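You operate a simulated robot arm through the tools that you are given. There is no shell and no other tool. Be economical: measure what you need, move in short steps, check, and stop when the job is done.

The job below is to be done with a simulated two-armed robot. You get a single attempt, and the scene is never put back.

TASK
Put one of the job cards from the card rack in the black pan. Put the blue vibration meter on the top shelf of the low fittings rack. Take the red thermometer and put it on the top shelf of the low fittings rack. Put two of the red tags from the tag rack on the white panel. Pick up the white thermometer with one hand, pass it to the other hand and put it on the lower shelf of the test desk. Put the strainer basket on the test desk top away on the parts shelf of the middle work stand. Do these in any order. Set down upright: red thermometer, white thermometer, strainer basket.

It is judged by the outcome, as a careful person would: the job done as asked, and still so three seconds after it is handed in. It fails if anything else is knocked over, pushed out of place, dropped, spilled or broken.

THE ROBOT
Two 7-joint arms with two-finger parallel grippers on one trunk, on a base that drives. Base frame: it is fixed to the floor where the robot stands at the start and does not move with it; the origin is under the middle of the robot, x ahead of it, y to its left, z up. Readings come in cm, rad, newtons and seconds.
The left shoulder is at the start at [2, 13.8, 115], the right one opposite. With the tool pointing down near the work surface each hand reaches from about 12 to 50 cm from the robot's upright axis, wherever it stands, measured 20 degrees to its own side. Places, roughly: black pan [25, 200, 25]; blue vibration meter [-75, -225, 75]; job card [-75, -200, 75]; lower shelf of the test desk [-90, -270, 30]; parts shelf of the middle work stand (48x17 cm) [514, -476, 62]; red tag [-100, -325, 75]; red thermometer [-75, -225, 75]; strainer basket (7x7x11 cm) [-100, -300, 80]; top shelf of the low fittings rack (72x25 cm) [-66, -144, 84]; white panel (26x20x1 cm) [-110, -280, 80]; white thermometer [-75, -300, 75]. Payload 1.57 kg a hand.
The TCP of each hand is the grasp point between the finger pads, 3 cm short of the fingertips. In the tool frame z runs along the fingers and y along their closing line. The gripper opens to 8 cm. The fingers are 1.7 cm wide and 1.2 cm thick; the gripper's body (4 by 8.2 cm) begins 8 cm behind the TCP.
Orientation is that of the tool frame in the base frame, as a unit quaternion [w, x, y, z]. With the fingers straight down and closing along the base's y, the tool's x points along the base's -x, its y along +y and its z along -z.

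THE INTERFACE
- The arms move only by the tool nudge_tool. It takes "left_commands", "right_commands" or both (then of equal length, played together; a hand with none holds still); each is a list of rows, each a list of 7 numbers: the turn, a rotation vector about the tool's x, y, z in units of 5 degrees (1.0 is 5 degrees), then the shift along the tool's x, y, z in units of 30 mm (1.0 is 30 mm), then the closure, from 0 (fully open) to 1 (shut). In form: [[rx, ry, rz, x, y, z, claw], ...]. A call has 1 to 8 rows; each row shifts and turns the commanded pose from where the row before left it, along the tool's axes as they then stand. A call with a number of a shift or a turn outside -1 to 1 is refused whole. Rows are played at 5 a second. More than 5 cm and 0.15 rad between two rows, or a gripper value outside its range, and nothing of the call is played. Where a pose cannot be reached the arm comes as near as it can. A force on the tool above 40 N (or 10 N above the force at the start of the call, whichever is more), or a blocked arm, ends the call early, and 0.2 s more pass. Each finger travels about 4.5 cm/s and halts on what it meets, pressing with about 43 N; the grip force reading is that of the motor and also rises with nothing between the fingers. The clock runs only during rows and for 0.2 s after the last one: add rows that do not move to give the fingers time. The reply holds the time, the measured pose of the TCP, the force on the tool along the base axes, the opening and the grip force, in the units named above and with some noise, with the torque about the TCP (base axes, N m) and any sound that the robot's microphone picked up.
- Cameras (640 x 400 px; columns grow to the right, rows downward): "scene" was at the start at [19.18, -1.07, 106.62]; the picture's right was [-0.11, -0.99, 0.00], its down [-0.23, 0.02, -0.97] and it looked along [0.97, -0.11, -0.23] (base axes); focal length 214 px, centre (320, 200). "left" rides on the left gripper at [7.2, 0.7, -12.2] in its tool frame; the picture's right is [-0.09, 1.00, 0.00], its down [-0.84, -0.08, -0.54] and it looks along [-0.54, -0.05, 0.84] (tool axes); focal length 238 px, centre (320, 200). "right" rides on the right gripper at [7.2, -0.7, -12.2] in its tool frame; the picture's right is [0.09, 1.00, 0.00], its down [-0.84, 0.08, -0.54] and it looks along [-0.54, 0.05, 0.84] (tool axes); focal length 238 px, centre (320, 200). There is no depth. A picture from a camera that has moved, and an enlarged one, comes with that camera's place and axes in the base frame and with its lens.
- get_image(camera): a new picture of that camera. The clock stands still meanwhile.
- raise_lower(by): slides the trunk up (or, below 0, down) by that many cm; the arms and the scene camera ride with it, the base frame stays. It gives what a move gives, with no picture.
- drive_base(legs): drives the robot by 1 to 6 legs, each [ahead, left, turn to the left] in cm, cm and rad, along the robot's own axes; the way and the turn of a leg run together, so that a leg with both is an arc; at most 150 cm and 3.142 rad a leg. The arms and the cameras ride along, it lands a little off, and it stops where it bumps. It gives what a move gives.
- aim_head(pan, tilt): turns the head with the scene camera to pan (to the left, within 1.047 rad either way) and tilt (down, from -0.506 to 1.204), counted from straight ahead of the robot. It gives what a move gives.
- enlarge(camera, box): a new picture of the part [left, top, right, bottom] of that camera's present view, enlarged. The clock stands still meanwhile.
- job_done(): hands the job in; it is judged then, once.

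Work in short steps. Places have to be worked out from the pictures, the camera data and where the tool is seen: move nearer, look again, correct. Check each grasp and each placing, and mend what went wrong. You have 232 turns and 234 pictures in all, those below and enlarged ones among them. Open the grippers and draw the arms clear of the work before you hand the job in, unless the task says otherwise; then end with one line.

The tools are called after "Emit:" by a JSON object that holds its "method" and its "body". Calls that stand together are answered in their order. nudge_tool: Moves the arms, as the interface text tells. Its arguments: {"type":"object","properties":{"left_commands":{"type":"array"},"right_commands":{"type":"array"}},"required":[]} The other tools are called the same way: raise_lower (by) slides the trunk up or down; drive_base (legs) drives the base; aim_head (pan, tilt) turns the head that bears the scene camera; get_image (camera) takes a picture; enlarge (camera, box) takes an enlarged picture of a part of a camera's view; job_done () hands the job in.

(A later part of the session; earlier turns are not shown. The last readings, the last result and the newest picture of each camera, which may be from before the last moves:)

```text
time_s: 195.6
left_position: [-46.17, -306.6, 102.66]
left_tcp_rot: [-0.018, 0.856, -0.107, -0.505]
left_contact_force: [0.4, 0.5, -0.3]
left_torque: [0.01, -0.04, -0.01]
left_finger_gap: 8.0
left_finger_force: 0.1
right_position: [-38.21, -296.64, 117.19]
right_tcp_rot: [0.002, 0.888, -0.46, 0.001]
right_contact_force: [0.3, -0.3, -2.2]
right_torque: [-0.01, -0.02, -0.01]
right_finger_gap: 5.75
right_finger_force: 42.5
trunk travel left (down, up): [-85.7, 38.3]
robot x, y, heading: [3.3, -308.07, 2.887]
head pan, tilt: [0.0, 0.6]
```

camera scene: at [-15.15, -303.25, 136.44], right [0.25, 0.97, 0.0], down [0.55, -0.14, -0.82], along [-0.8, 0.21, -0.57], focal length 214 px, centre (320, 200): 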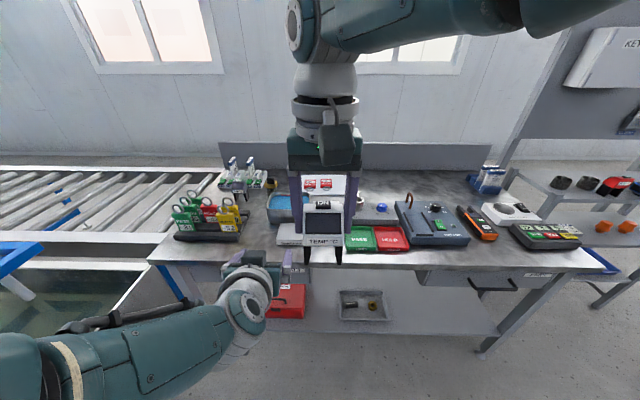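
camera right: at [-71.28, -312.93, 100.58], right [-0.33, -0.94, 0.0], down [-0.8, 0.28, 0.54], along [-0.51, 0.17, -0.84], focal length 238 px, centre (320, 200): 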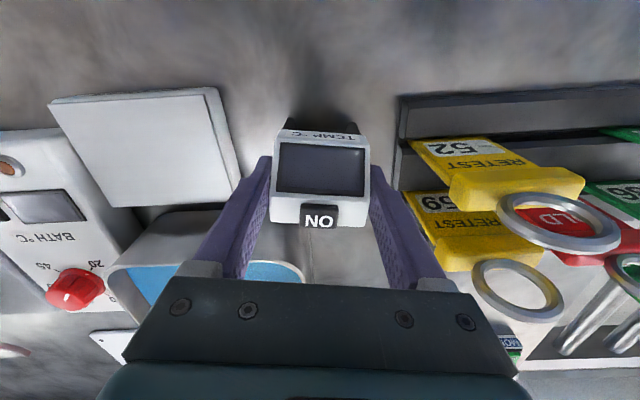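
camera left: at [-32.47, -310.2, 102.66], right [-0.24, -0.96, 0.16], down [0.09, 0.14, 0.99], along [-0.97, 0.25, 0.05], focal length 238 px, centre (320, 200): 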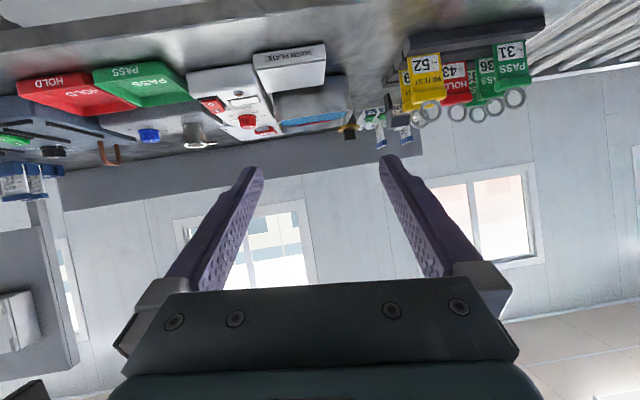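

Right yaw works. Now yaw the tilted left tool 40° clockwise about the vertical.

Emit:
{"method": "nudge_tool", "body": {"left_commands": [[0.872, 0, 0.489, 0, 0.3, 0, 0], [0.872, 0, 0.489, 0, 0.3, 0, 0], [0.872, 0, 0.489, 0, 0.3, 0, 0], [0.872, 0, 0.489, 0, 0, 0, 0], [0.872, 0, 0.489, 0, 0, 0, 0], [0.872, 0, 0.489, 0, 0, 0, 0], [0.872, 0, 0.489, 0, 0, 0, 0], [0.872, 0, 0.489, 0, 0, 0, 0]]}}

Emit:
{"method": "get_image", "body": {"camera": "left"}}

Emit:
{"method": "get_image", "body": {"camera": "scene"}}

```text
time_s: 197.4
left_position: [-45.5, -307.25, 102.62]
left_tcp_rot: [-0.189, 0.781, -0.395, -0.444]
left_contact_force: [1.1, -0.2, -0.2]
left_torque: [0.01, -0.01, -0.03]
left_finger_gap: 7.99
left_finger_force: 0.1
left hand out of reach, approached as far as the arm can: row 1, 2, 6, 7, 8
right_position: [-38.24, -296.51, 117.22]
right_tcp_rot: [0.002, 0.888, -0.46, 0.001]
right_contact_force: [-0.2, 0.8, -1.9]
right_torque: [0.01, 0.02, 0.0]
right_finger_gap: 5.74
right_finger_force: 43.1
trunk travel left (down, up): [-85.7, 38.3]
robot x, y, heading: [3.22, -307.77, 2.89]
head pan, tilt: [0.0, 0.6]
```

```text
122 pictures are left
camera left: at [-37.27, -318.77, 103.33], right [-0.81, -0.57, 0.13], down [0.11, 0.07, 0.99], along [-0.58, 0.82, 0.0], focal length 238 px, centre (320, 200)
```

left: 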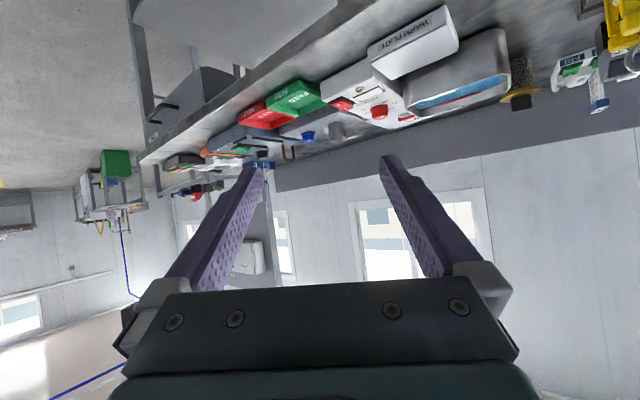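

```text
121 pictures are left
camera scene: at [-15.15, -303.24, 136.44], right [0.25, 0.97, 0.0], down [0.55, -0.14, -0.82], along [-0.8, 0.21, -0.57], focal length 214 px, centre (320, 200)
```

scene: 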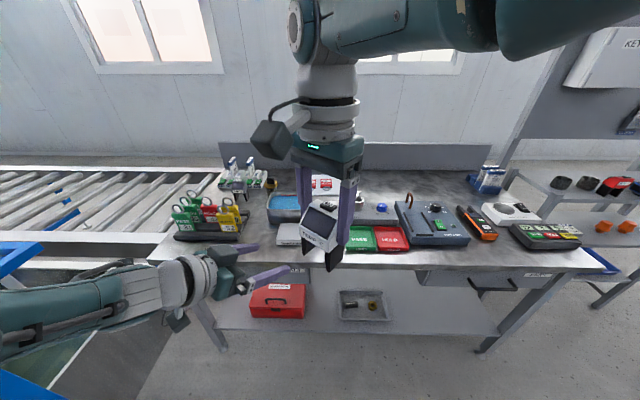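

The left tool now points diagonally (yaw within 3–5° of the right's). I move it beneath the thermometer with a small roll correction.

Emit:
{"method": "nudge_tool", "body": {"left_commands": [[0.16, 0, -0.05, -0.18, -0.82, 0.2, 0], [0.16, 0, -0.05, -0.18, -0.82, 0.2, 0], [0.16, 0, -0.05, -0.18, -0.82, 0.2, 0], [0.16, 0, -0.05, -0.18, -0.82, 0.2, 0], [0.16, 0, -0.05, -0.18, -0.82, 0.2, 0], [0, 0, 0, 0, 0, 0, 0]]}}

Emit:
{"method": "get_image", "body": {"camera": "left"}}

Emit:
{"method": "get_image", "body": {"camera": "scene"}}

Emit:
{"method": "get_image", "body": {"camera": "right"}}

```text
time_s: 198.8
left_position: [-38.96, -296.16, 101.56]
left_tcp_rot: [-0.22, 0.779, -0.401, -0.429]
left_contact_force: [0.5, -0.1, 0.1]
left_torque: [0.02, 0.04, 0.01]
left_finger_gap: 8.01
left_finger_force: 0.1
left hand out of reach, approached as far as the arm can: row 1, 2, 4
right_position: [-38.12, -296.57, 117.24]
right_tcp_rot: [0.002, 0.888, -0.46, 0.002]
right_contact_force: [-0.8, -0.3, -2.1]
right_torque: [-0.02, 0.01, -0.02]
right_finger_gap: 5.78
right_finger_force: 42.3
trunk travel left (down, up): [-85.7, 38.3]
robot x, y, heading: [3.35, -307.82, 2.882]
head pan, tilt: [0.0, 0.6]
```

```text
120 pictures are left
camera left: at [-31.35, -308.08, 102.29], right [-0.84, -0.54, 0.08], down [0.07, 0.04, 1.0], along [-0.54, 0.84, 0.01], focal length 238 px, centre (320, 200)
```

left: 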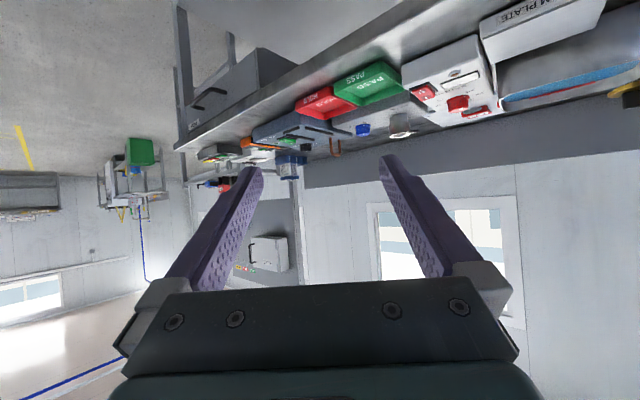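

```text
119 pictures are left
camera scene: at [-15.15, -303.25, 136.44], right [0.25, 0.97, 0.0], down [0.55, -0.14, -0.82], along [-0.8, 0.21, -0.57], focal length 214 px, centre (320, 200)
```

scene: 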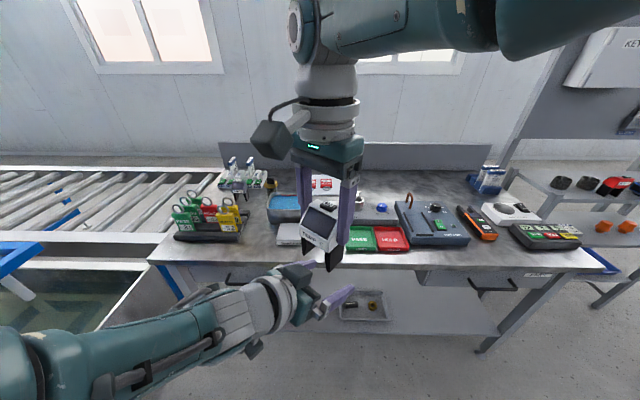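

```text
118 pictures are left
camera right: at [-33.56, -302.01, 129.54], right [-0.76, -0.65, 0.0], down [-0.55, 0.64, 0.54], along [-0.35, 0.41, -0.84], focal length 238 px, centre (320, 200)
```

right: 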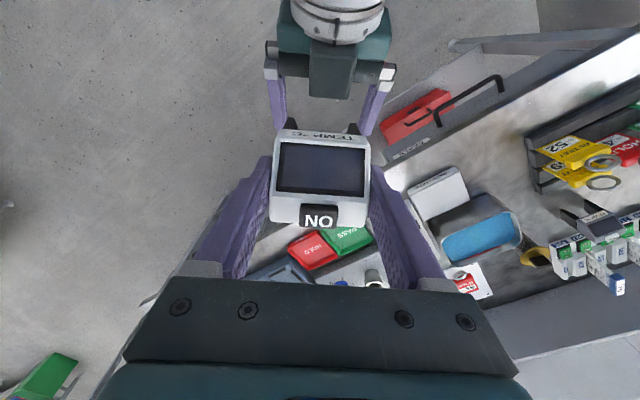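

The right camera shows the left fingers neatly straddling below the legs. I raise the left hand ~8 cm of the 10.4 and look.

Emit:
{"method": "nudge_tool", "body": {"left_commands": [[0, 0, 0, -0.7, -0.04, -0.52, 0], [0, 0, 0, -0.7, -0.04, -0.52, 0], [0, 0, 0, -0.7, -0.04, -0.52, 0], [0, 0, 0, 0, 0, 0, 0]]}}

Emit:
{"method": "get_image", "body": {"camera": "right"}}

Emit:
{"method": "get_image", "body": {"camera": "left"}}

Emit:
{"method": "enlarge", "body": {"camera": "scene", "box": [240, 130, 400, 330]}}

```text
time_s: 199.8
left_position: [-41.93, -294.3, 104.73]
left_tcp_rot: [-0.218, 0.781, -0.401, -0.426]
left_contact_force: [19.9, -18.7, -17.5]
left_torque: [2.17, 1.96, 0.38]
left_finger_gap: 7.98
left_finger_force: 0.1
left hand out of reach, approached as far as the arm can: row 1, 2, 3
right_position: [-38.51, -296.54, 117.31]
right_tcp_rot: [0.0, 0.888, -0.459, -0.005]
right_contact_force: [-19.0, 19.7, 15.4]
right_torque: [0.58, 1.17, -0.6]
right_finger_gap: 5.74
right_finger_force: 42.7
trunk travel left (down, up): [-85.7, 38.3]
robot x, y, heading: [3.05, -308.13, 2.891]
head pan, tilt: [0.0, 0.6]
```

```text
117 pictures are left
camera right: at [-33.72, -301.87, 129.62], right [-0.76, -0.65, 0.0], down [-0.54, 0.64, 0.55], along [-0.36, 0.42, -0.83], focal length 238 px, centre (320, 200)
```

right: 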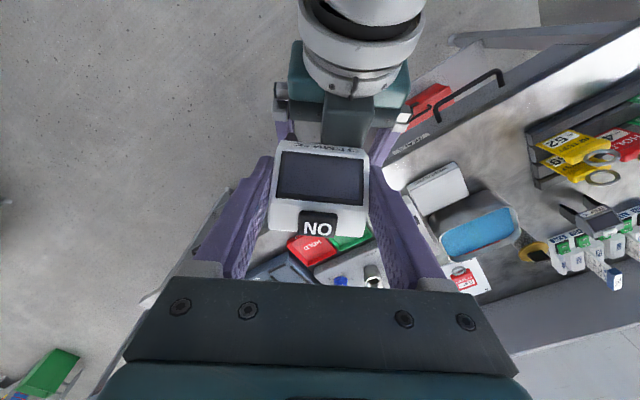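

```text
116 pictures are left
camera left: at [-34.21, -306.27, 105.5], right [-0.84, -0.54, 0.08], down [0.06, 0.04, 1.0], along [-0.54, 0.84, 0.0], focal length 238 px, centre (320, 200)
```

left: 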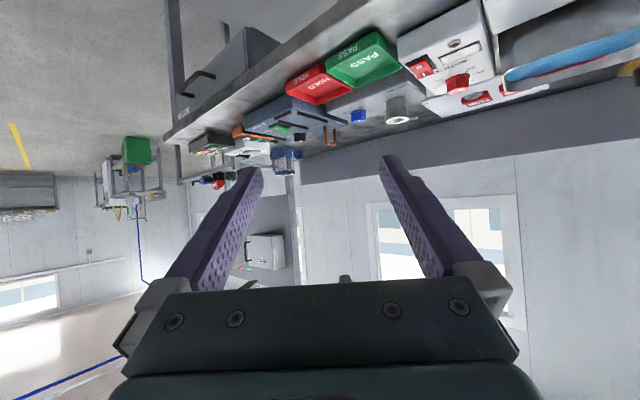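

```text
2.00 times, centred on (320, 230) of scene
camera zoom: at [-15.15, -303.25, 136.44], right [0.25, 0.97, 0.0], down [0.55, -0.14, -0.82], along [-0.8, 0.21, -0.57], focal length 429 px, centre (320, 140)
```

zoom: 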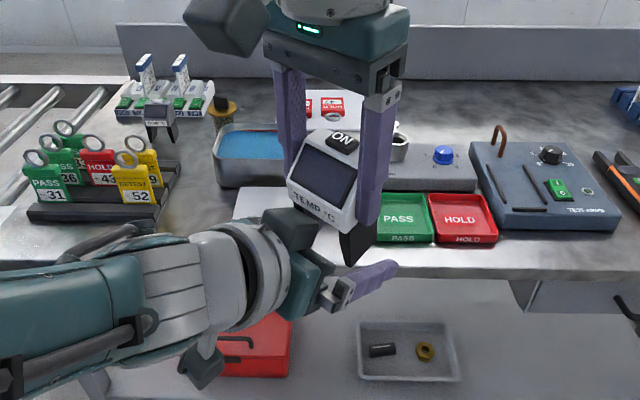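

The left palm pressed on the thermometer since it couldn't rise. I back it off at once, down and back.

Emit:
{"method": "nudge_tool", "body": {"left_commands": [[0, 0, 0, 0.6, 0, -0.2, 0], [0, 0, 0, 0.6, 0, -0.2, 0], [0, 0, 0, 0.5, 0, 0.1, 0], [0, 0, 0, 0, 0, 0, 0]]}}

Emit:
{"method": "get_image", "body": {"camera": "right"}}

```text
time_s: 200.8
left_position: [-40.09, -296.59, 102.03]
left_tcp_rot: [-0.22, 0.779, -0.401, -0.429]
left_contact_force: [-0.1, 0.6, 0.0]
left_torque: [0.0, -0.03, -0.02]
left_finger_gap: 7.99
left_finger_force: 0.1
left hand out of reach, approached as far as the arm can: row 3
right_position: [-38.17, -296.69, 117.12]
right_tcp_rot: [0.001, 0.888, -0.459, 0.003]
right_contact_force: [-0.3, 0.0, -2.4]
right_torque: [-0.01, 0.01, 0.01]
right_finger_gap: 5.76
right_finger_force: 42.5
trunk travel left (down, up): [-85.7, 38.3]
robot x, y, heading: [3.42, -307.91, 2.884]
head pan, tilt: [0.0, 0.6]
```

```text
114 pictures are left
camera right: at [-33.54, -302.04, 129.53], right [-0.76, -0.65, 0.0], down [-0.55, 0.64, 0.54], along [-0.35, 0.41, -0.84], focal length 238 px, centre (320, 200)
```

right: 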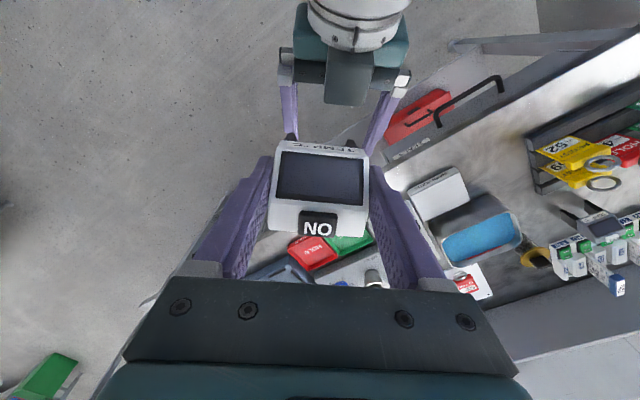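

Thermometer still held, moved ~1 cm within the grip. Now I lower the right hand toward the left one instead (6 cm first).

Emit:
{"method": "nudge_tool", "body": {"right_commands": [[0, 0, 0, 0, 0, 0.5, 1], [0, 0, 0, 0, 0, 0.5, 1], [0, 0, 0, 0, 0, 0.5, 1], [0, 0, 0, 0, 0, 0, 1]]}}

Emit:
{"method": "get_image", "body": {"camera": "right"}}

Emit:
{"method": "enlarge", "body": {"camera": "scene", "box": [240, 130, 400, 330]}}

```text
time_s: 201.8
left_position: [-40.12, -296.46, 101.93]
left_tcp_rot: [-0.219, 0.779, -0.4, -0.429]
left_contact_force: [0.7, 0.0, 1.3]
left_torque: [-0.01, 0.01, -0.01]
left_finger_gap: 8.01
left_finger_force: 0.0
right_position: [-36.93, -296.13, 112.89]
right_tcp_rot: [0.001, 0.888, -0.461, 0.001]
right_contact_force: [-0.2, -0.1, -2.7]
right_torque: [-0.02, -0.03, 0.0]
right_finger_gap: 5.75
right_finger_force: 43.0
right hand out of reach, approached as far as the arm can: row 1, 3
trunk travel left (down, up): [-85.7, 38.3]
robot x, y, heading: [3.07, -308.0, 2.883]
head pan, tilt: [0.0, 0.6]
```

```text
113 pictures are left
camera right: at [-32.32, -301.52, 125.16], right [-0.76, -0.65, 0.0], down [-0.55, 0.64, 0.54], along [-0.35, 0.41, -0.84], focal length 238 px, centre (320, 200)
```

right: 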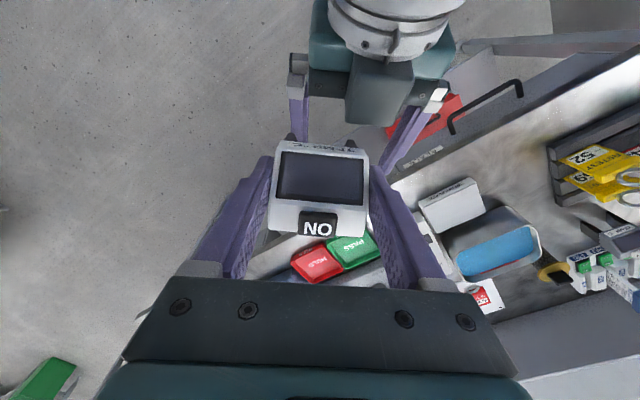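

```text
2.00 times, centred on (320, 230) of scene
camera zoom: at [-15.15, -303.25, 136.44], right [0.25, 0.97, 0.0], down [0.55, -0.14, -0.82], along [-0.8, 0.21, -0.57], focal length 429 px, centre (320, 140)
```

zoom: 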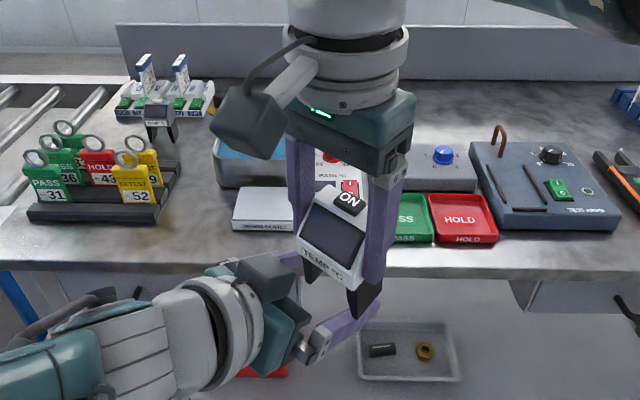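

Left is 2.8 cm off sideways; I correct that, and lower the right hand 3 cm more.

Emit:
{"method": "nudge_tool", "body": {"left_commands": [[0, 0, 0, 0, -0.47, 0, 0], [0, 0, 0, 0, -0.46, 0, 0], [0, 0, 0, 0, 0, 0, 0], [0, 0, 0, 0, 0, 0, 0]], "right_commands": [[0, 0, 0, 0, 0, 0, 1], [0, 0, 0, 0, 0, 0, 1], [0, 0, 0, -0.1, 0, 0.4, 1], [0, 0, 0, -0.1, 0, 0.4, 1]]}}

Emit:
{"method": "get_image", "body": {"camera": "right"}}

Emit:
{"method": "get_image", "body": {"camera": "left"}}

```text
time_s: 202.8
left_position: [-38.04, -294.86, 101.57]
left_tcp_rot: [-0.219, 0.779, -0.4, -0.43]
left_contact_force: [-0.5, 1.1, -0.6]
left_torque: [-0.02, 0.02, -0.01]
left_finger_gap: 8.01
left_finger_force: 0.1
left hand out of reach, approached as far as the arm can: row 2
right_position: [-36.35, -295.55, 110.77]
right_tcp_rot: [0.002, 0.888, -0.459, 0.001]
right_contact_force: [-0.8, -1.1, -1.5]
right_torque: [-0.11, -0.02, -0.03]
right_finger_gap: 5.78
right_finger_force: 43.3
right hand out of reach, approached as far as the arm can: row 3, 4
trunk travel left (down, up): [-85.7, 38.3]
robot x, y, heading: [2.95, -307.96, 2.894]
head pan, tilt: [0.0, 0.6]
```

```text
111 pictures are left
camera right: at [-31.72, -300.85, 123.06], right [-0.76, -0.65, 0.0], down [-0.55, 0.64, 0.54], along [-0.35, 0.41, -0.84], focal length 238 px, centre (320, 200)
```

right: 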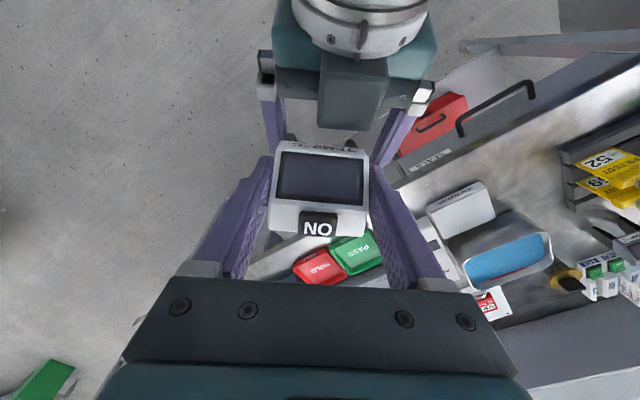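

```text
110 pictures are left
camera left: at [-30.43, -306.9, 102.21], right [-0.84, -0.54, 0.08], down [0.07, 0.04, 1.0], along [-0.54, 0.84, 0.01], focal length 238 px, centre (320, 200)
```

left: 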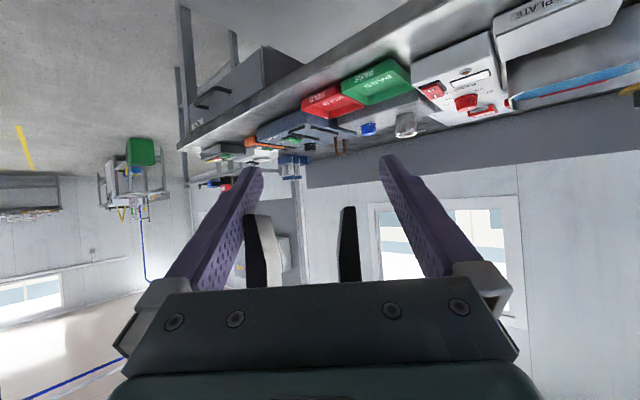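

The left camera shows both legs between the fingers, feet 1 cm above TCP. I shift the left 0.8 cm and lower the right 4 cm more.

Emit:
{"method": "nudge_tool", "body": {"left_commands": [[0, 0, 0, 0, -0.27, 0, 0], [0, 0, 0, 0, 0, 0, 0], [0, 0, 0, 0, 0, 0, 0], [0, 0, 0, 0, 0, 0, 0], [0, 0, 0, 0, 0, 0, 0]], "right_commands": [[0, 0, 0, 0, 0, 0, 1], [0, 0, 0, -0.1, 0, 0.4, 1], [0, 0, 0, -0.1, 0, 0.4, 1], [0, 0, 0, -0.1, 0, 0.4, 1], [0, 0, 0, 0, 0, 0, 1]]}}

Emit:
{"method": "get_image", "body": {"camera": "left"}}

Emit:
{"method": "get_image", "body": {"camera": "right"}}

```text
time_s: 204.0
left_position: [-37.17, -294.3, 101.39]
left_tcp_rot: [-0.221, 0.778, -0.403, -0.428]
left_contact_force: [20.7, 19.9, -14.0]
left_torque: [-0.48, 0.68, 0.12]
left_finger_gap: 8.0
left_finger_force: 0.2
right_position: [-35.54, -294.47, 107.93]
right_tcp_rot: [0.007, 0.889, -0.458, -0.003]
right_contact_force: [-21.1, -19.2, 11.6]
right_torque: [-0.73, 0.92, 0.26]
right_finger_gap: 5.79
right_finger_force: 42.6
right hand out of reach, approached as far as the arm can: row 2, 3, 4
trunk travel left (down, up): [-85.7, 38.3]
robot x, y, heading: [3.48, -307.72, 2.887]
head pan, tilt: [0.0, 0.6]
```

```text
109 pictures are left
camera left: at [-29.63, -306.27, 102.01], right [-0.84, -0.53, 0.08], down [0.07, 0.04, 1.0], along [-0.54, 0.84, 0.01], focal length 238 px, centre (320, 200)
```

left: 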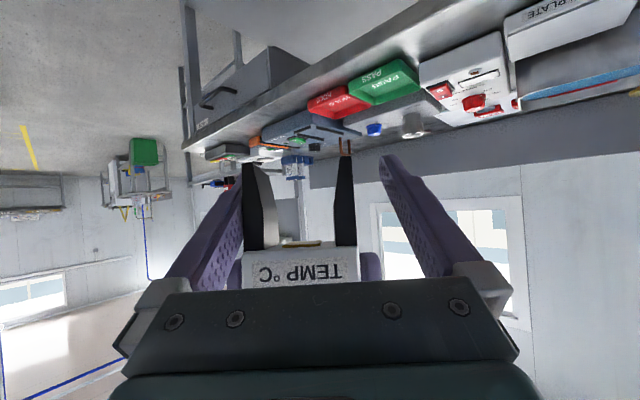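

```text
108 pictures are left
camera right: at [-30.73, -299.8, 120.17], right [-0.76, -0.65, 0.02], down [-0.54, 0.64, 0.54], along [-0.36, 0.4, -0.84], focal length 238 px, centre (320, 200)
```

right: 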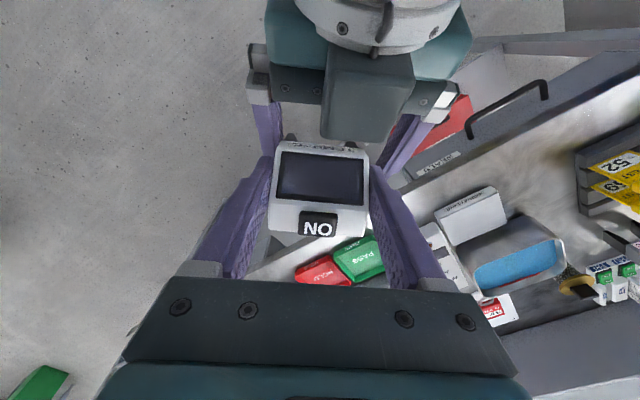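

Legs are between the left fingers but one finger touches; I shift the left hand 1 cm sideways to centre.

Emit:
{"method": "nudge_tool", "body": {"left_commands": [[0, 0, 0, 0, -0.33, 0, 0], [0, 0, 0, 0, 0, 0, 0], [0, 0, 0, 0, 0, 0, 0]]}}

Emit:
{"method": "get_image", "body": {"camera": "left"}}

```text
time_s: 204.8
left_position: [-36.81, -293.81, 101.29]
left_tcp_rot: [-0.219, 0.779, -0.401, -0.429]
left_contact_force: [15.2, 2.2, -4.4]
left_torque: [-0.14, 0.0, -0.44]
left_finger_gap: 8.02
left_finger_force: 0.2
right_position: [-35.25, -294.19, 107.63]
right_tcp_rot: [0.002, 0.888, -0.461, -0.001]
right_contact_force: [-15.2, -2.6, 1.2]
right_torque: [-0.09, 1.0, 0.58]
right_finger_gap: 5.77
right_finger_force: 43.5
trunk travel left (down, up): [-85.7, 38.3]
robot x, y, heading: [3.04, -307.67, 2.884]
head pan, tilt: [0.0, 0.6]
```

```text
107 pictures are left
camera left: at [-29.17, -305.7, 102.0], right [-0.84, -0.54, 0.08], down [0.07, 0.04, 1.0], along [-0.54, 0.84, 0.0], focal length 238 px, centre (320, 200)
```

left: 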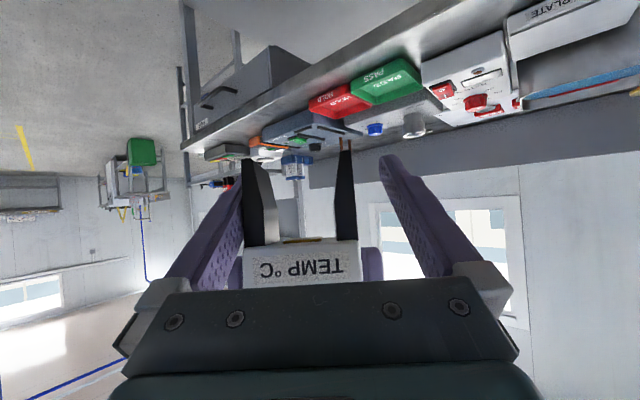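

Another 1.2 cm sideways.

Emit:
{"method": "nudge_tool", "body": {"left_commands": [[0, 0, 0, 0, -0.4, 0, 0], [0, 0, 0, 0, 0, 0, 0], [0, 0, 0, 0, 0, 0, 0]]}}

Emit:
{"method": "get_image", "body": {"camera": "left"}}

Emit:
{"method": "enlarge", "body": {"camera": "scene", "box": [240, 130, 400, 330]}}

```text
time_s: 205.6
left_position: [-35.93, -293.08, 101.15]
left_tcp_rot: [-0.219, 0.779, -0.401, -0.429]
left_contact_force: [-0.5, -0.5, -0.6]
left_torque: [0.01, 0.01, -0.01]
left_finger_gap: 8.03
left_finger_force: 0.1
left hand out of reach, approached as far as the arm can: row 1
right_position: [-35.02, -294.25, 107.65]
right_tcp_rot: [0.001, 0.888, -0.46, 0.003]
right_contact_force: [-0.2, -0.3, -2.7]
right_torque: [0.0, -0.01, -0.01]
right_finger_gap: 5.76
right_finger_force: 42.5
trunk travel left (down, up): [-85.7, 38.3]
robot x, y, heading: [3.16, -308.14, 2.885]
head pan, tilt: [0.0, 0.6]
```

```text
106 pictures are left
camera left: at [-28.33, -304.96, 101.86], right [-0.84, -0.54, 0.08], down [0.07, 0.04, 1.0], along [-0.54, 0.84, 0.01], focal length 238 px, centre (320, 200)
```

left: 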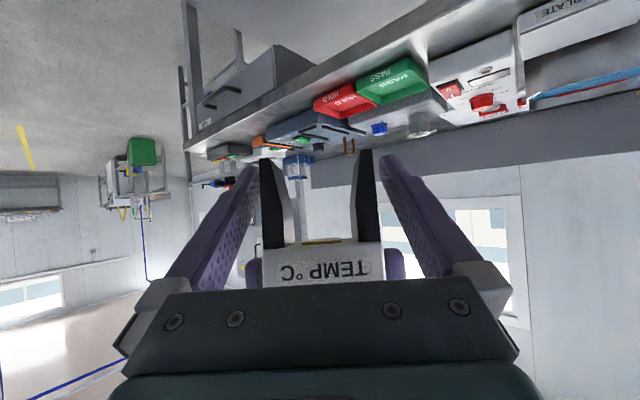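

```text
2.00 times, centred on (320, 230) of scene
camera zoom: at [-15.15, -303.25, 136.44], right [0.25, 0.97, 0.0], down [0.55, -0.14, -0.82], along [-0.8, 0.21, -0.57], focal length 429 px, centre (320, 140)
```

zoom: 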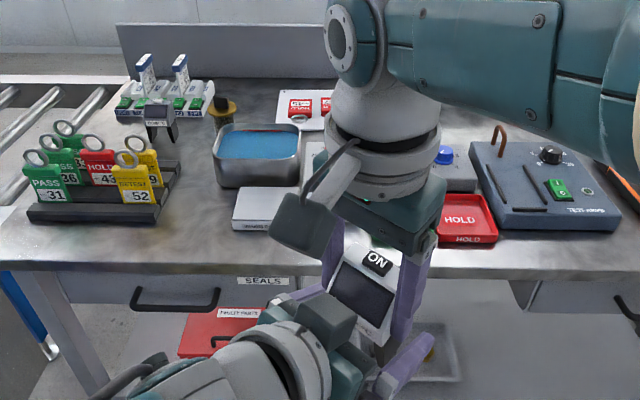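

Centred now; TCP is 2.1 cm above the feet. I lower the right 1.3 cm more for fingertip clearance.

Emit:
{"method": "nudge_tool", "body": {"right_commands": [[0, 0, 0, -0.1, 0.05, 0.45, 1], [0, 0, 0, 0, 0, 0, 1]]}}

Emit:
{"method": "get_image", "body": {"camera": "left"}}

```text
time_s: 206.2
left_position: [-35.85, -293.11, 101.17]
left_tcp_rot: [-0.22, 0.779, -0.402, -0.429]
left_contact_force: [0.2, 0.0, -0.6]
left_torque: [-0.04, -0.03, 0.02]
left_finger_gap: 8.0
left_finger_force: 0.1
right_position: [-34.79, -293.85, 106.7]
right_tcp_rot: [0.0, 0.888, -0.461, 0.002]
right_contact_force: [-0.3, -0.4, -2.0]
right_torque: [-0.03, -0.01, -0.01]
right_finger_gap: 5.75
right_finger_force: 42.7
right hand out of reach, approached as far as the arm can: row 1
trunk travel left (down, up): [-85.7, 38.3]
robot x, y, heading: [3.37, -307.9, 2.884]
head pan, tilt: [0.0, 0.6]
```

```text
104 pictures are left
camera left: at [-28.28, -304.94, 101.84], right [-0.84, -0.54, 0.08], down [0.07, 0.04, 1.0], along [-0.54, 0.84, 0.01], focal length 238 px, centre (320, 200)
```

left: 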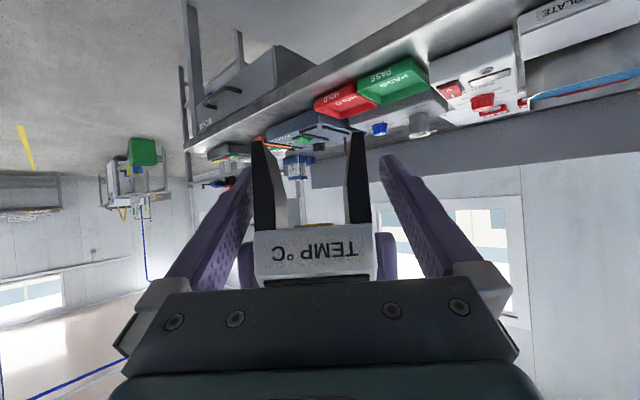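

Feet are 3 cm below the left TCP. I close the left gripper.

Emit:
{"method": "nudge_tool", "body": {"left_commands": [[0, 0, 0, 0, -0.1, 0, 0.1], [0, 0, 0, 0, 0, 0, 0.25], [0, 0, 0, 0, 0, 0, 1], [0, 0, 0, 0, 0, 0, 1], [0, 0, 0, 0, 0, 0, 1], [0, 0, 0, 0, 0, 0, 1]]}}

Emit:
{"method": "get_image", "body": {"camera": "left"}}

Emit:
{"method": "get_image", "body": {"camera": "right"}}

```text
time_s: 207.6
left_position: [-35.62, -292.91, 101.25]
left_tcp_rot: [-0.219, 0.779, -0.4, -0.43]
left_contact_force: [7.9, 2.0, -0.1]
left_torque: [0.69, -0.31, -0.52]
left_finger_gap: 5.75
left_finger_force: 42.9
right_position: [-34.83, -293.94, 106.7]
right_tcp_rot: [0.003, 0.888, -0.459, 0.001]
right_contact_force: [-7.3, -1.5, -0.9]
right_torque: [-0.77, 0.76, 0.65]
right_finger_gap: 5.75
right_finger_force: 43.1
trunk travel left (down, up): [-85.7, 38.3]
robot x, y, heading: [2.87, -308.04, 2.887]
head pan, tilt: [0.0, 0.6]
```

```text
103 pictures are left
camera left: at [-28.06, -304.75, 101.82], right [-0.84, -0.54, 0.08], down [0.07, 0.04, 1.0], along [-0.54, 0.84, 0.01], focal length 238 px, centre (320, 200)
```

left: 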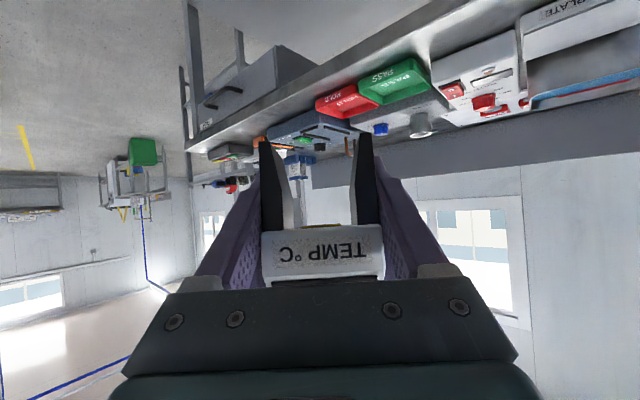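

```text
102 pictures are left
camera right: at [-30.17, -299.36, 119.02], right [-0.76, -0.65, 0.0], down [-0.55, 0.64, 0.54], along [-0.35, 0.41, -0.84], focal length 238 px, centre (320, 200)
```

right: 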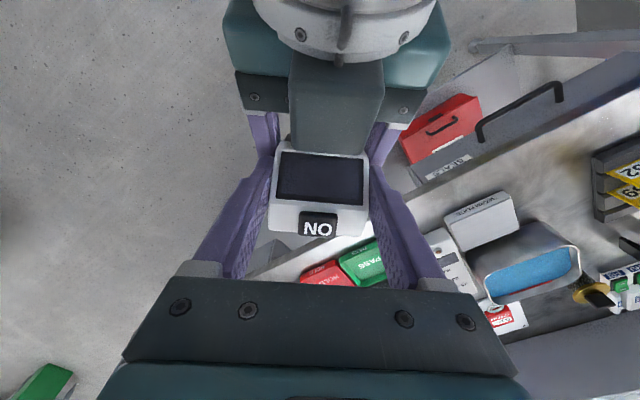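

Both hold at 5.75. I open the right gripper and raise it straight up.

Emit:
{"method": "nudge_tool", "body": {"right_commands": [[0, 0, 0, 0, 0, 0, 0.2], [0, 0, 0, 0, 0, 0, 0.08], [0, 0, 0, 0, 0, 0, 0.08], [0, 0, 0, 0, 0, -0.5, 0.08], [0, 0, 0, 0, 0, -0.8, 0.08], [0, 0, 0, 0, 0, -0.8, 0], [0, 0, 0, 0, 0, -0.8, 0], [0, 0, 0, 0, 0, -0.8, 0]]}}

Emit:
{"method": "get_image", "body": {"camera": "left"}}

Emit:
{"method": "get_image", "body": {"camera": "scene"}}

```text
time_s: 209.4
left_position: [-35.79, -292.76, 101.16]
left_tcp_rot: [-0.219, 0.779, -0.401, -0.429]
left_contact_force: [-0.4, 0.4, -1.9]
left_torque: [0.02, 0.01, 0.02]
left_finger_gap: 5.8
left_finger_force: 43.1
right_position: [-34.79, -294.05, 117.84]
right_tcp_rot: [0.002, 0.888, -0.46, 0.002]
right_contact_force: [-0.3, 1.0, 0.6]
right_torque: [0.02, 0.0, 0.0]
right_finger_gap: 8.01
right_finger_force: 0.0
trunk travel left (down, up): [-85.7, 38.3]
robot x, y, heading: [3.22, -308.22, 2.883]
head pan, tilt: [0.0, 0.6]
```

```text
101 pictures are left
camera left: at [-28.1, -304.75, 101.83], right [-0.84, -0.54, 0.08], down [0.07, 0.04, 1.0], along [-0.54, 0.84, 0.01], focal length 238 px, centre (320, 200)
```

left: 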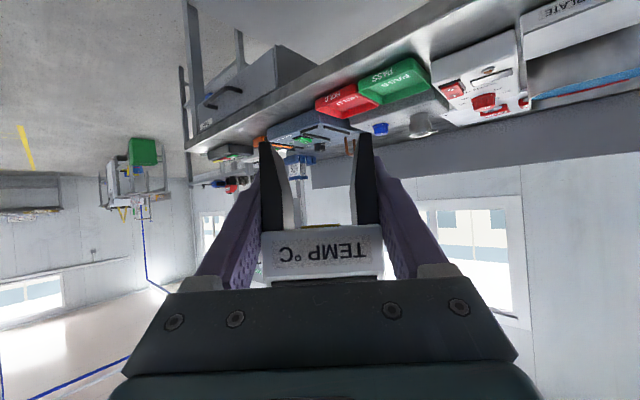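

```text
100 pictures are left
camera scene: at [-15.13, -303.2, 136.42], right [0.26, 0.97, 0.0], down [0.55, -0.15, -0.82], along [-0.8, 0.21, -0.57], focal length 214 px, centre (320, 200)
```

scene: 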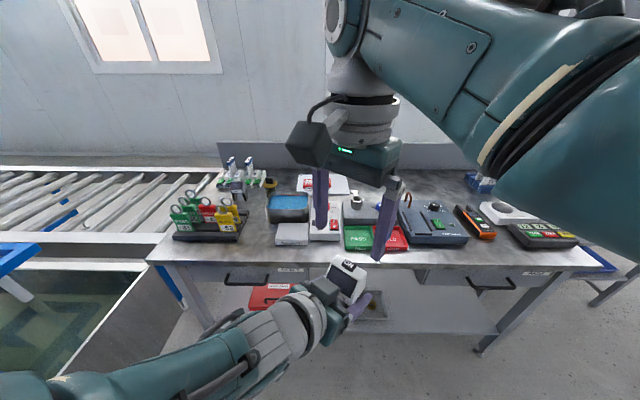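

Handover succeeded: the left hand alone holds the thermometer. I swing the right hand away to its side, un-yawing it, and un-yaw the left hand back while moving it left.

Emit:
{"method": "nudge_tool", "body": {"right_commands": [[0, 0, -1, 0.2, -0.5, -0.3, 0], [0, 0, -1, 0.2, -0.6, -0.3, 0], [0, 0, -1, 0.2, -0.7, -0.3, 0], [0, 0, -1, 0.2, -0.7, 0, 0], [0, 0, -1, 0.2, -0.7, 0, 0], [0, 0, -1, 0, -0.7, 0, 0], [0, 0, -1, 0, -0.7, 0, 0], [0, 0, -1, 0, -0.7, 0, 0]]}}

Emit:
{"method": "nudge_tool", "body": {"left_commands": [[-0.845, 0, -0.535, 0, 0.7, 0, 1], [-0.845, 0, -0.535, 0, 0.7, 0, 1], [-0.845, 0, -0.535, 0, 0.7, 0, 1], [-0.845, 0, -0.535, 0, 0.7, 0, 1], [-0.845, 0, -0.535, 0, 0.7, 0, 1], [-0.845, 0, -0.535, 0, 0.7, 0, 1], [-0.845, 0, -0.535, 0, 0.7, 0, 1], [-0.845, 0, -0.535, 0, 0.7, 0, 1]]}}

Emit:
{"method": "get_image", "body": {"camera": "scene"}}

Emit:
{"method": "get_image", "body": {"camera": "left"}}

```text
time_s: 211.2
left_position: [-35.8, -292.85, 101.3]
left_tcp_rot: [-0.22, 0.779, -0.401, -0.429]
left_contact_force: [0.1, -0.7, -2.0]
left_torque: [-0.02, -0.01, -0.02]
left_finger_gap: 5.79
left_finger_force: 43.3
right_position: [-23.52, -283.53, 120.38]
right_tcp_rot: [0.002, 0.992, -0.127, 0.001]
right_contact_force: [-0.2, 0.4, 0.6]
right_torque: [0.02, -0.02, -0.01]
right_finger_gap: 8.01
right_finger_force: 0.1
trunk travel left (down, up): [-85.7, 38.3]
robot x, y, heading: [2.78, -307.78, 2.886]
head pan, tilt: [0.0, 0.6]
```

```text
time_s: 213.0
left_position: [-45.21, -305.48, 101.52]
left_tcp_rot: [-0.06, 0.869, -0.109, -0.479]
left_contact_force: [-0.4, 0.1, -2.5]
left_torque: [0.03, 0.01, 0.03]
left_finger_gap: 5.8
left_finger_force: 43.2
left hand out of reach, approached as far as the arm can: row 3
right_position: [-23.48, -283.58, 120.34]
right_tcp_rot: [0.003, 0.992, -0.128, 0.002]
right_contact_force: [0.0, 0.0, 0.6]
right_torque: [-0.03, 0.0, 0.01]
right_finger_gap: 8.02
right_finger_force: 0.0
trunk travel left (down, up): [-85.7, 38.3]
robot x, y, heading: [3.07, -308.08, 2.882]
head pan, tilt: [0.0, 0.6]
```

```text
99 pictures are left
camera scene: at [-15.15, -303.25, 136.44], right [0.25, 0.97, 0.0], down [0.55, -0.14, -0.82], along [-0.8, 0.21, -0.57], focal length 214 px, centre (320, 200)
```

scene: 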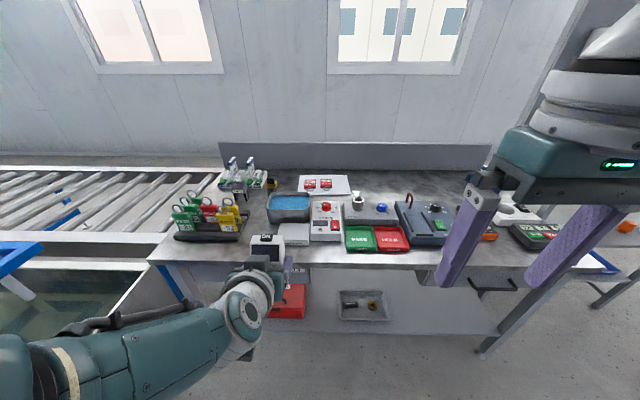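

```text
98 pictures are left
camera left: at [-31.75, -309.73, 102.16], right [-0.29, -0.95, 0.08], down [0.03, 0.07, 1.0], along [-0.96, 0.3, 0.01], focal length 238 px, centre (320, 200)
```

left: 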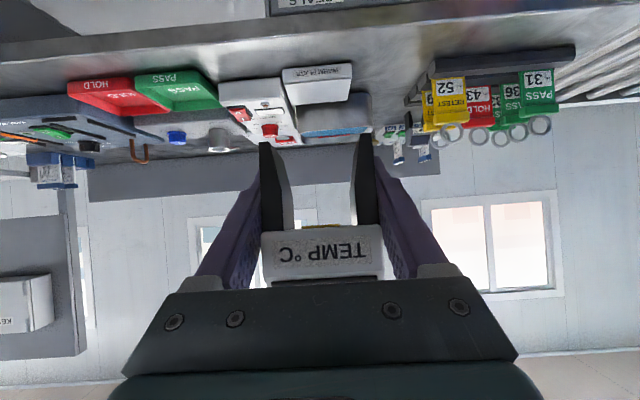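

Level and facing the desk. Free lower-shelf area is right of the grey tray (L≈42, depth≈7). I strafe right 61 cm and lower the trunk 40 cm first.

Emit:
{"method": "drive_base", "body": {"legs": [[0, -61, 0]]}}

Emit:
{"method": "raise_lower", "body": {"by": -45}}

Emit:
{"method": "get_image", "body": {"camera": "scene"}}

Emit:
{"method": "get_image", "body": {"camera": "left"}}

```text
time_s: 216.4
left_position: [-29.97, -246.63, 101.57]
left_tcp_rot: [-0.059, 0.869, -0.109, -0.479]
left_contact_force: [0.8, 0.0, -3.1]
left_torque: [0.02, 0.0, 0.01]
left_finger_gap: 5.77
left_finger_force: 43.3
right_position: [-8.34, -224.57, 120.43]
right_tcp_rot: [0.003, 0.992, -0.127, 0.001]
right_contact_force: [-0.8, 0.0, -0.3]
right_torque: [0.02, -0.01, 0.0]
right_finger_gap: 7.99
right_finger_force: 0.0
trunk travel left (down, up): [-85.7, 38.3]
robot x, y, heading: [18.59, -248.83, 2.891]
head pan, tilt: [0.0, 0.6]
```

```text
refused: -45 is not a number from -40 to 40
```

```text
97 pictures are left
camera scene: at [0.07, -244.19, 136.44], right [0.25, 0.97, 0.0], down [0.55, -0.14, -0.82], along [-0.8, 0.2, -0.57], focal length 214 px, centre (320, 200)
```

scene: 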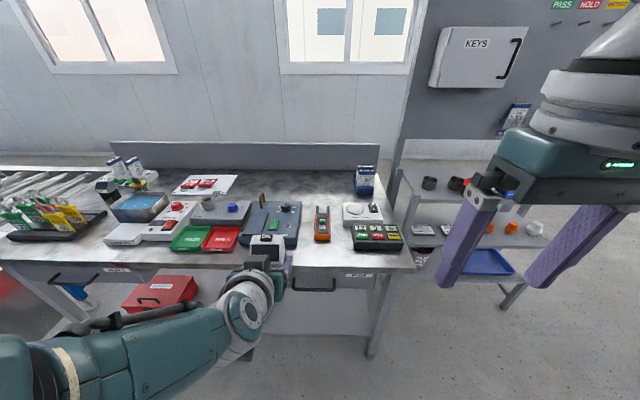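

```text
96 pictures are left
camera left: at [-16.53, -250.74, 102.17], right [-0.29, -0.95, 0.08], down [0.03, 0.07, 1.0], along [-0.96, 0.29, 0.01], focal length 238 px, centre (320, 200)
```

left: 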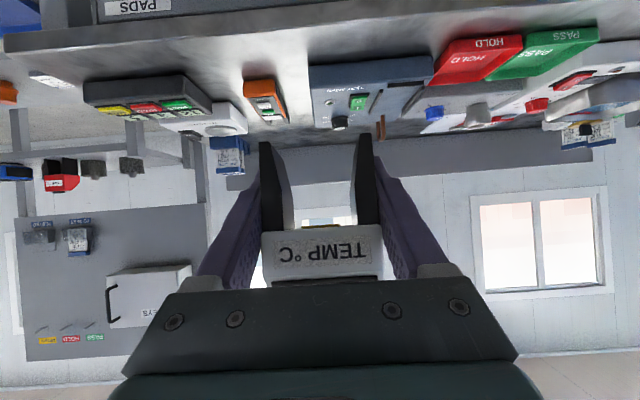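

Lowering the trunk 40 cm.

Emit:
{"method": "raise_lower", "body": {"by": -40}}

Emit:
{"method": "aim_head", "body": {"pan": 0.1, "tilt": 0.5}}

Emit:
{"method": "get_image", "body": {"camera": "scene"}}

Emit:
{"method": "get_image", "body": {"camera": "left"}}

```text
time_s: 220.2
left_position: [-30.03, -246.61, 61.57]
left_tcp_rot: [-0.058, 0.87, -0.108, -0.478]
left_contact_force: [-0.8, 0.7, -3.5]
left_torque: [0.01, -0.02, 0.01]
left_finger_gap: 5.76
left_finger_force: 43.6
right_position: [-8.45, -224.66, 80.36]
right_tcp_rot: [0.002, 0.992, -0.127, 0.003]
right_contact_force: [-0.1, -0.1, 0.4]
right_torque: [-0.01, 0.0, -0.01]
right_finger_gap: 8.02
right_finger_force: 0.0
trunk travel left (down, up): [-45.7, 78.3]
robot x, y, heading: [18.04, -248.89, 2.892]
head pan, tilt: [0.0, 0.6]
```

```text
time_s: 220.9
left_position: [-29.98, -246.59, 61.47]
left_tcp_rot: [-0.058, 0.869, -0.107, -0.479]
left_contact_force: [0.7, 0.0, -2.4]
left_torque: [0.01, 0.01, 0.03]
left_finger_gap: 5.77
left_finger_force: 42.7
right_position: [-8.36, -224.71, 80.34]
right_tcp_rot: [0.002, 0.992, -0.127, 0.002]
right_contact_force: [-0.6, 0.6, -1.0]
right_torque: [0.03, 0.01, -0.01]
right_finger_gap: 8.03
right_finger_force: 0.1
trunk travel left (down, up): [-45.7, 78.3]
robot x, y, heading: [18.47, -249.09, 2.889]
head pan, tilt: [0.099, 0.499]
```

```text
95 pictures are left
camera scene: at [-0.35, -245.0, 97.34], right [0.15, 0.99, 0.0], down [0.47, -0.07, -0.88], along [-0.87, 0.13, -0.48], focal length 214 px, centre (320, 200)
```

scene: 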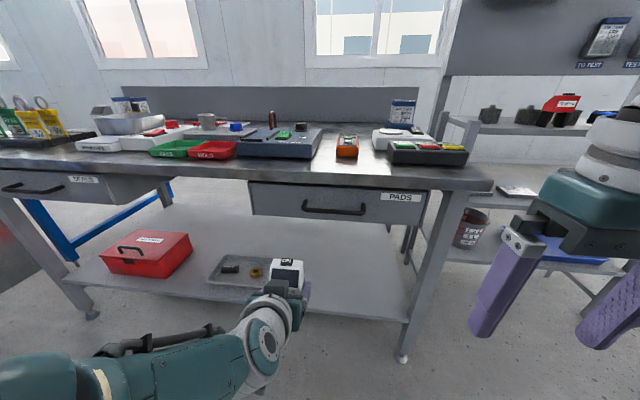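

```text
94 pictures are left
camera left: at [-16.51, -250.74, 62.16], right [-0.29, -0.95, 0.08], down [0.03, 0.07, 1.0], along [-0.96, 0.29, 0.01], focal length 238 px, centre (320, 200)
```

left: 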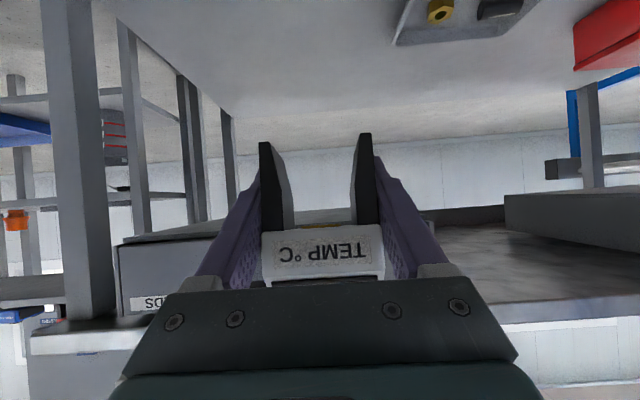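

Shelf z≈29–30 and the spot ahead is free. Lower 24 cm more, then drive ahead 15 cm and check.

Emit:
{"method": "raise_lower", "body": {"by": -23.5}}

Emit:
{"method": "drive_base", "body": {"legs": [[15, 0, 0]]}}

Emit:
{"method": "get_image", "body": {"camera": "scene"}}

Emit:
{"method": "get_image", "body": {"camera": "left"}}

```text
time_s: 223.4
left_position: [-30.05, -246.59, 38.03]
left_tcp_rot: [-0.059, 0.869, -0.108, -0.478]
left_contact_force: [0.0, 0.5, -1.2]
left_torque: [0.01, 0.01, 0.01]
left_finger_gap: 5.8
left_finger_force: 43.2
right_position: [-8.35, -224.53, 56.83]
right_tcp_rot: [0.002, 0.992, -0.128, 0.002]
right_contact_force: [-0.5, -0.3, -0.5]
right_torque: [0.01, 0.04, -0.01]
right_finger_gap: 7.99
right_finger_force: 0.1
trunk travel left (down, up): [-22.2, 101.8]
robot x, y, heading: [18.18, -248.71, 2.896]
head pan, tilt: [0.099, 0.499]
```

```text
time_s: 224.7
left_position: [-44.53, -242.95, 37.87]
left_tcp_rot: [-0.057, 0.87, -0.107, -0.478]
left_contact_force: [0.0, 0.5, -2.9]
left_torque: [0.02, 0.0, 0.0]
left_finger_gap: 5.81
left_finger_force: 43.0
right_position: [-22.97, -220.94, 56.95]
right_tcp_rot: [0.002, 0.992, -0.126, 0.002]
right_contact_force: [-0.4, -0.4, -0.5]
right_torque: [-0.01, 0.0, -0.04]
right_finger_gap: 7.97
right_finger_force: 0.0
trunk travel left (down, up): [-22.2, 101.8]
robot x, y, heading: [3.76, -245.07, 2.891]
head pan, tilt: [0.099, 0.499]
```

```text
93 pictures are left
camera scene: at [-14.83, -241.37, 73.83], right [0.15, 0.99, 0.0], down [0.47, -0.07, -0.88], along [-0.87, 0.13, -0.48], focal length 214 px, centre (320, 200)
```

scene: 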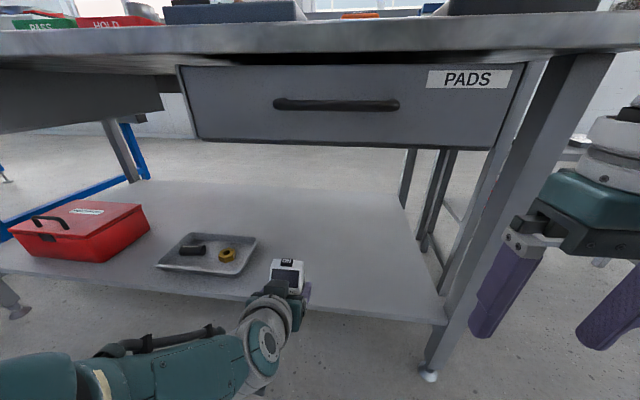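

```text
92 pictures are left
camera left: at [-30.92, -247.15, 38.62], right [-0.29, -0.95, 0.08], down [0.03, 0.07, 1.0], along [-0.96, 0.29, 0.01], focal length 238 px, centre (320, 200)
```

left: 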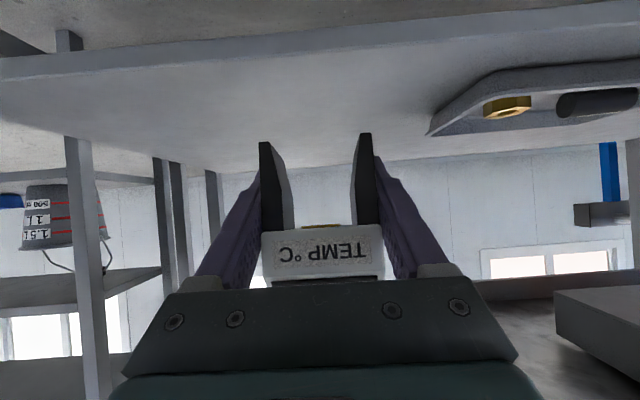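

Front edge 16 cm ahead of the wrist camera, shelf top z≈28.5. I drive ahead 9 cm.

Emit:
{"method": "drive_base", "body": {"legs": [[9, 0, 0]]}}

Emit:
{"method": "get_image", "body": {"camera": "scene"}}

Emit:
{"method": "get_image", "body": {"camera": "left"}}

```text
time_s: 225.8
left_position: [-53.18, -240.66, 37.92]
left_tcp_rot: [-0.059, 0.87, -0.108, -0.477]
left_contact_force: [-0.3, 1.6, -2.2]
left_torque: [-0.02, -0.02, -0.01]
left_finger_gap: 5.81
left_finger_force: 42.8
right_position: [-31.5, -218.7, 56.89]
right_tcp_rot: [0.003, 0.992, -0.125, 0.001]
right_contact_force: [-0.1, 0.5, -0.3]
right_torque: [0.01, 0.0, 0.0]
right_finger_gap: 8.01
right_finger_force: 0.1
trunk travel left (down, up): [-22.2, 101.8]
robot x, y, heading: [-4.92, -242.83, 2.891]
head pan, tilt: [0.099, 0.499]
```

```text
91 pictures are left
camera scene: at [-23.58, -239.13, 73.84], right [0.15, 0.99, 0.0], down [0.47, -0.07, -0.88], along [-0.87, 0.13, -0.48], focal length 214 px, centre (320, 200)
```

scene: 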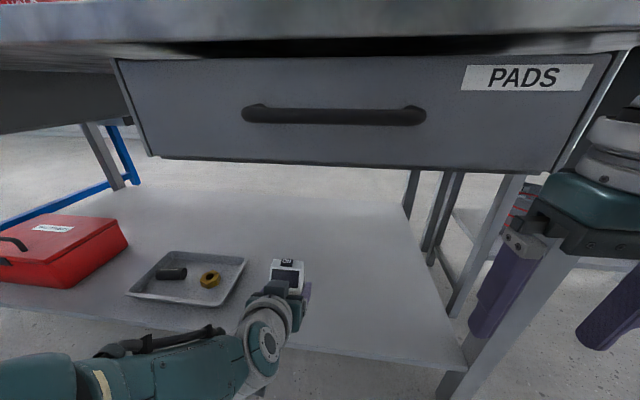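

```text
90 pictures are left
camera left: at [-39.66, -244.9, 38.61], right [-0.29, -0.95, 0.08], down [0.03, 0.07, 1.0], along [-0.96, 0.29, 0.0], focal length 238 px, centre (320, 200)
```

left: 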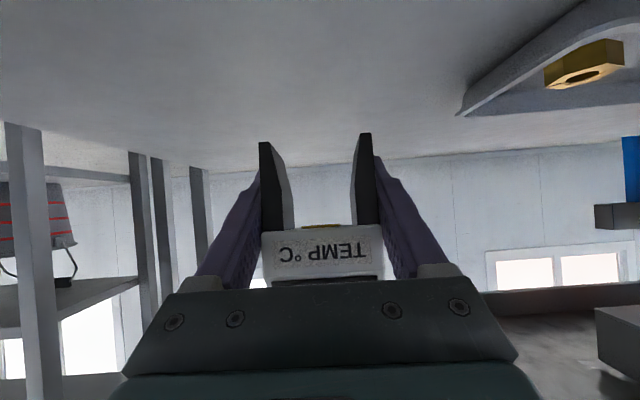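

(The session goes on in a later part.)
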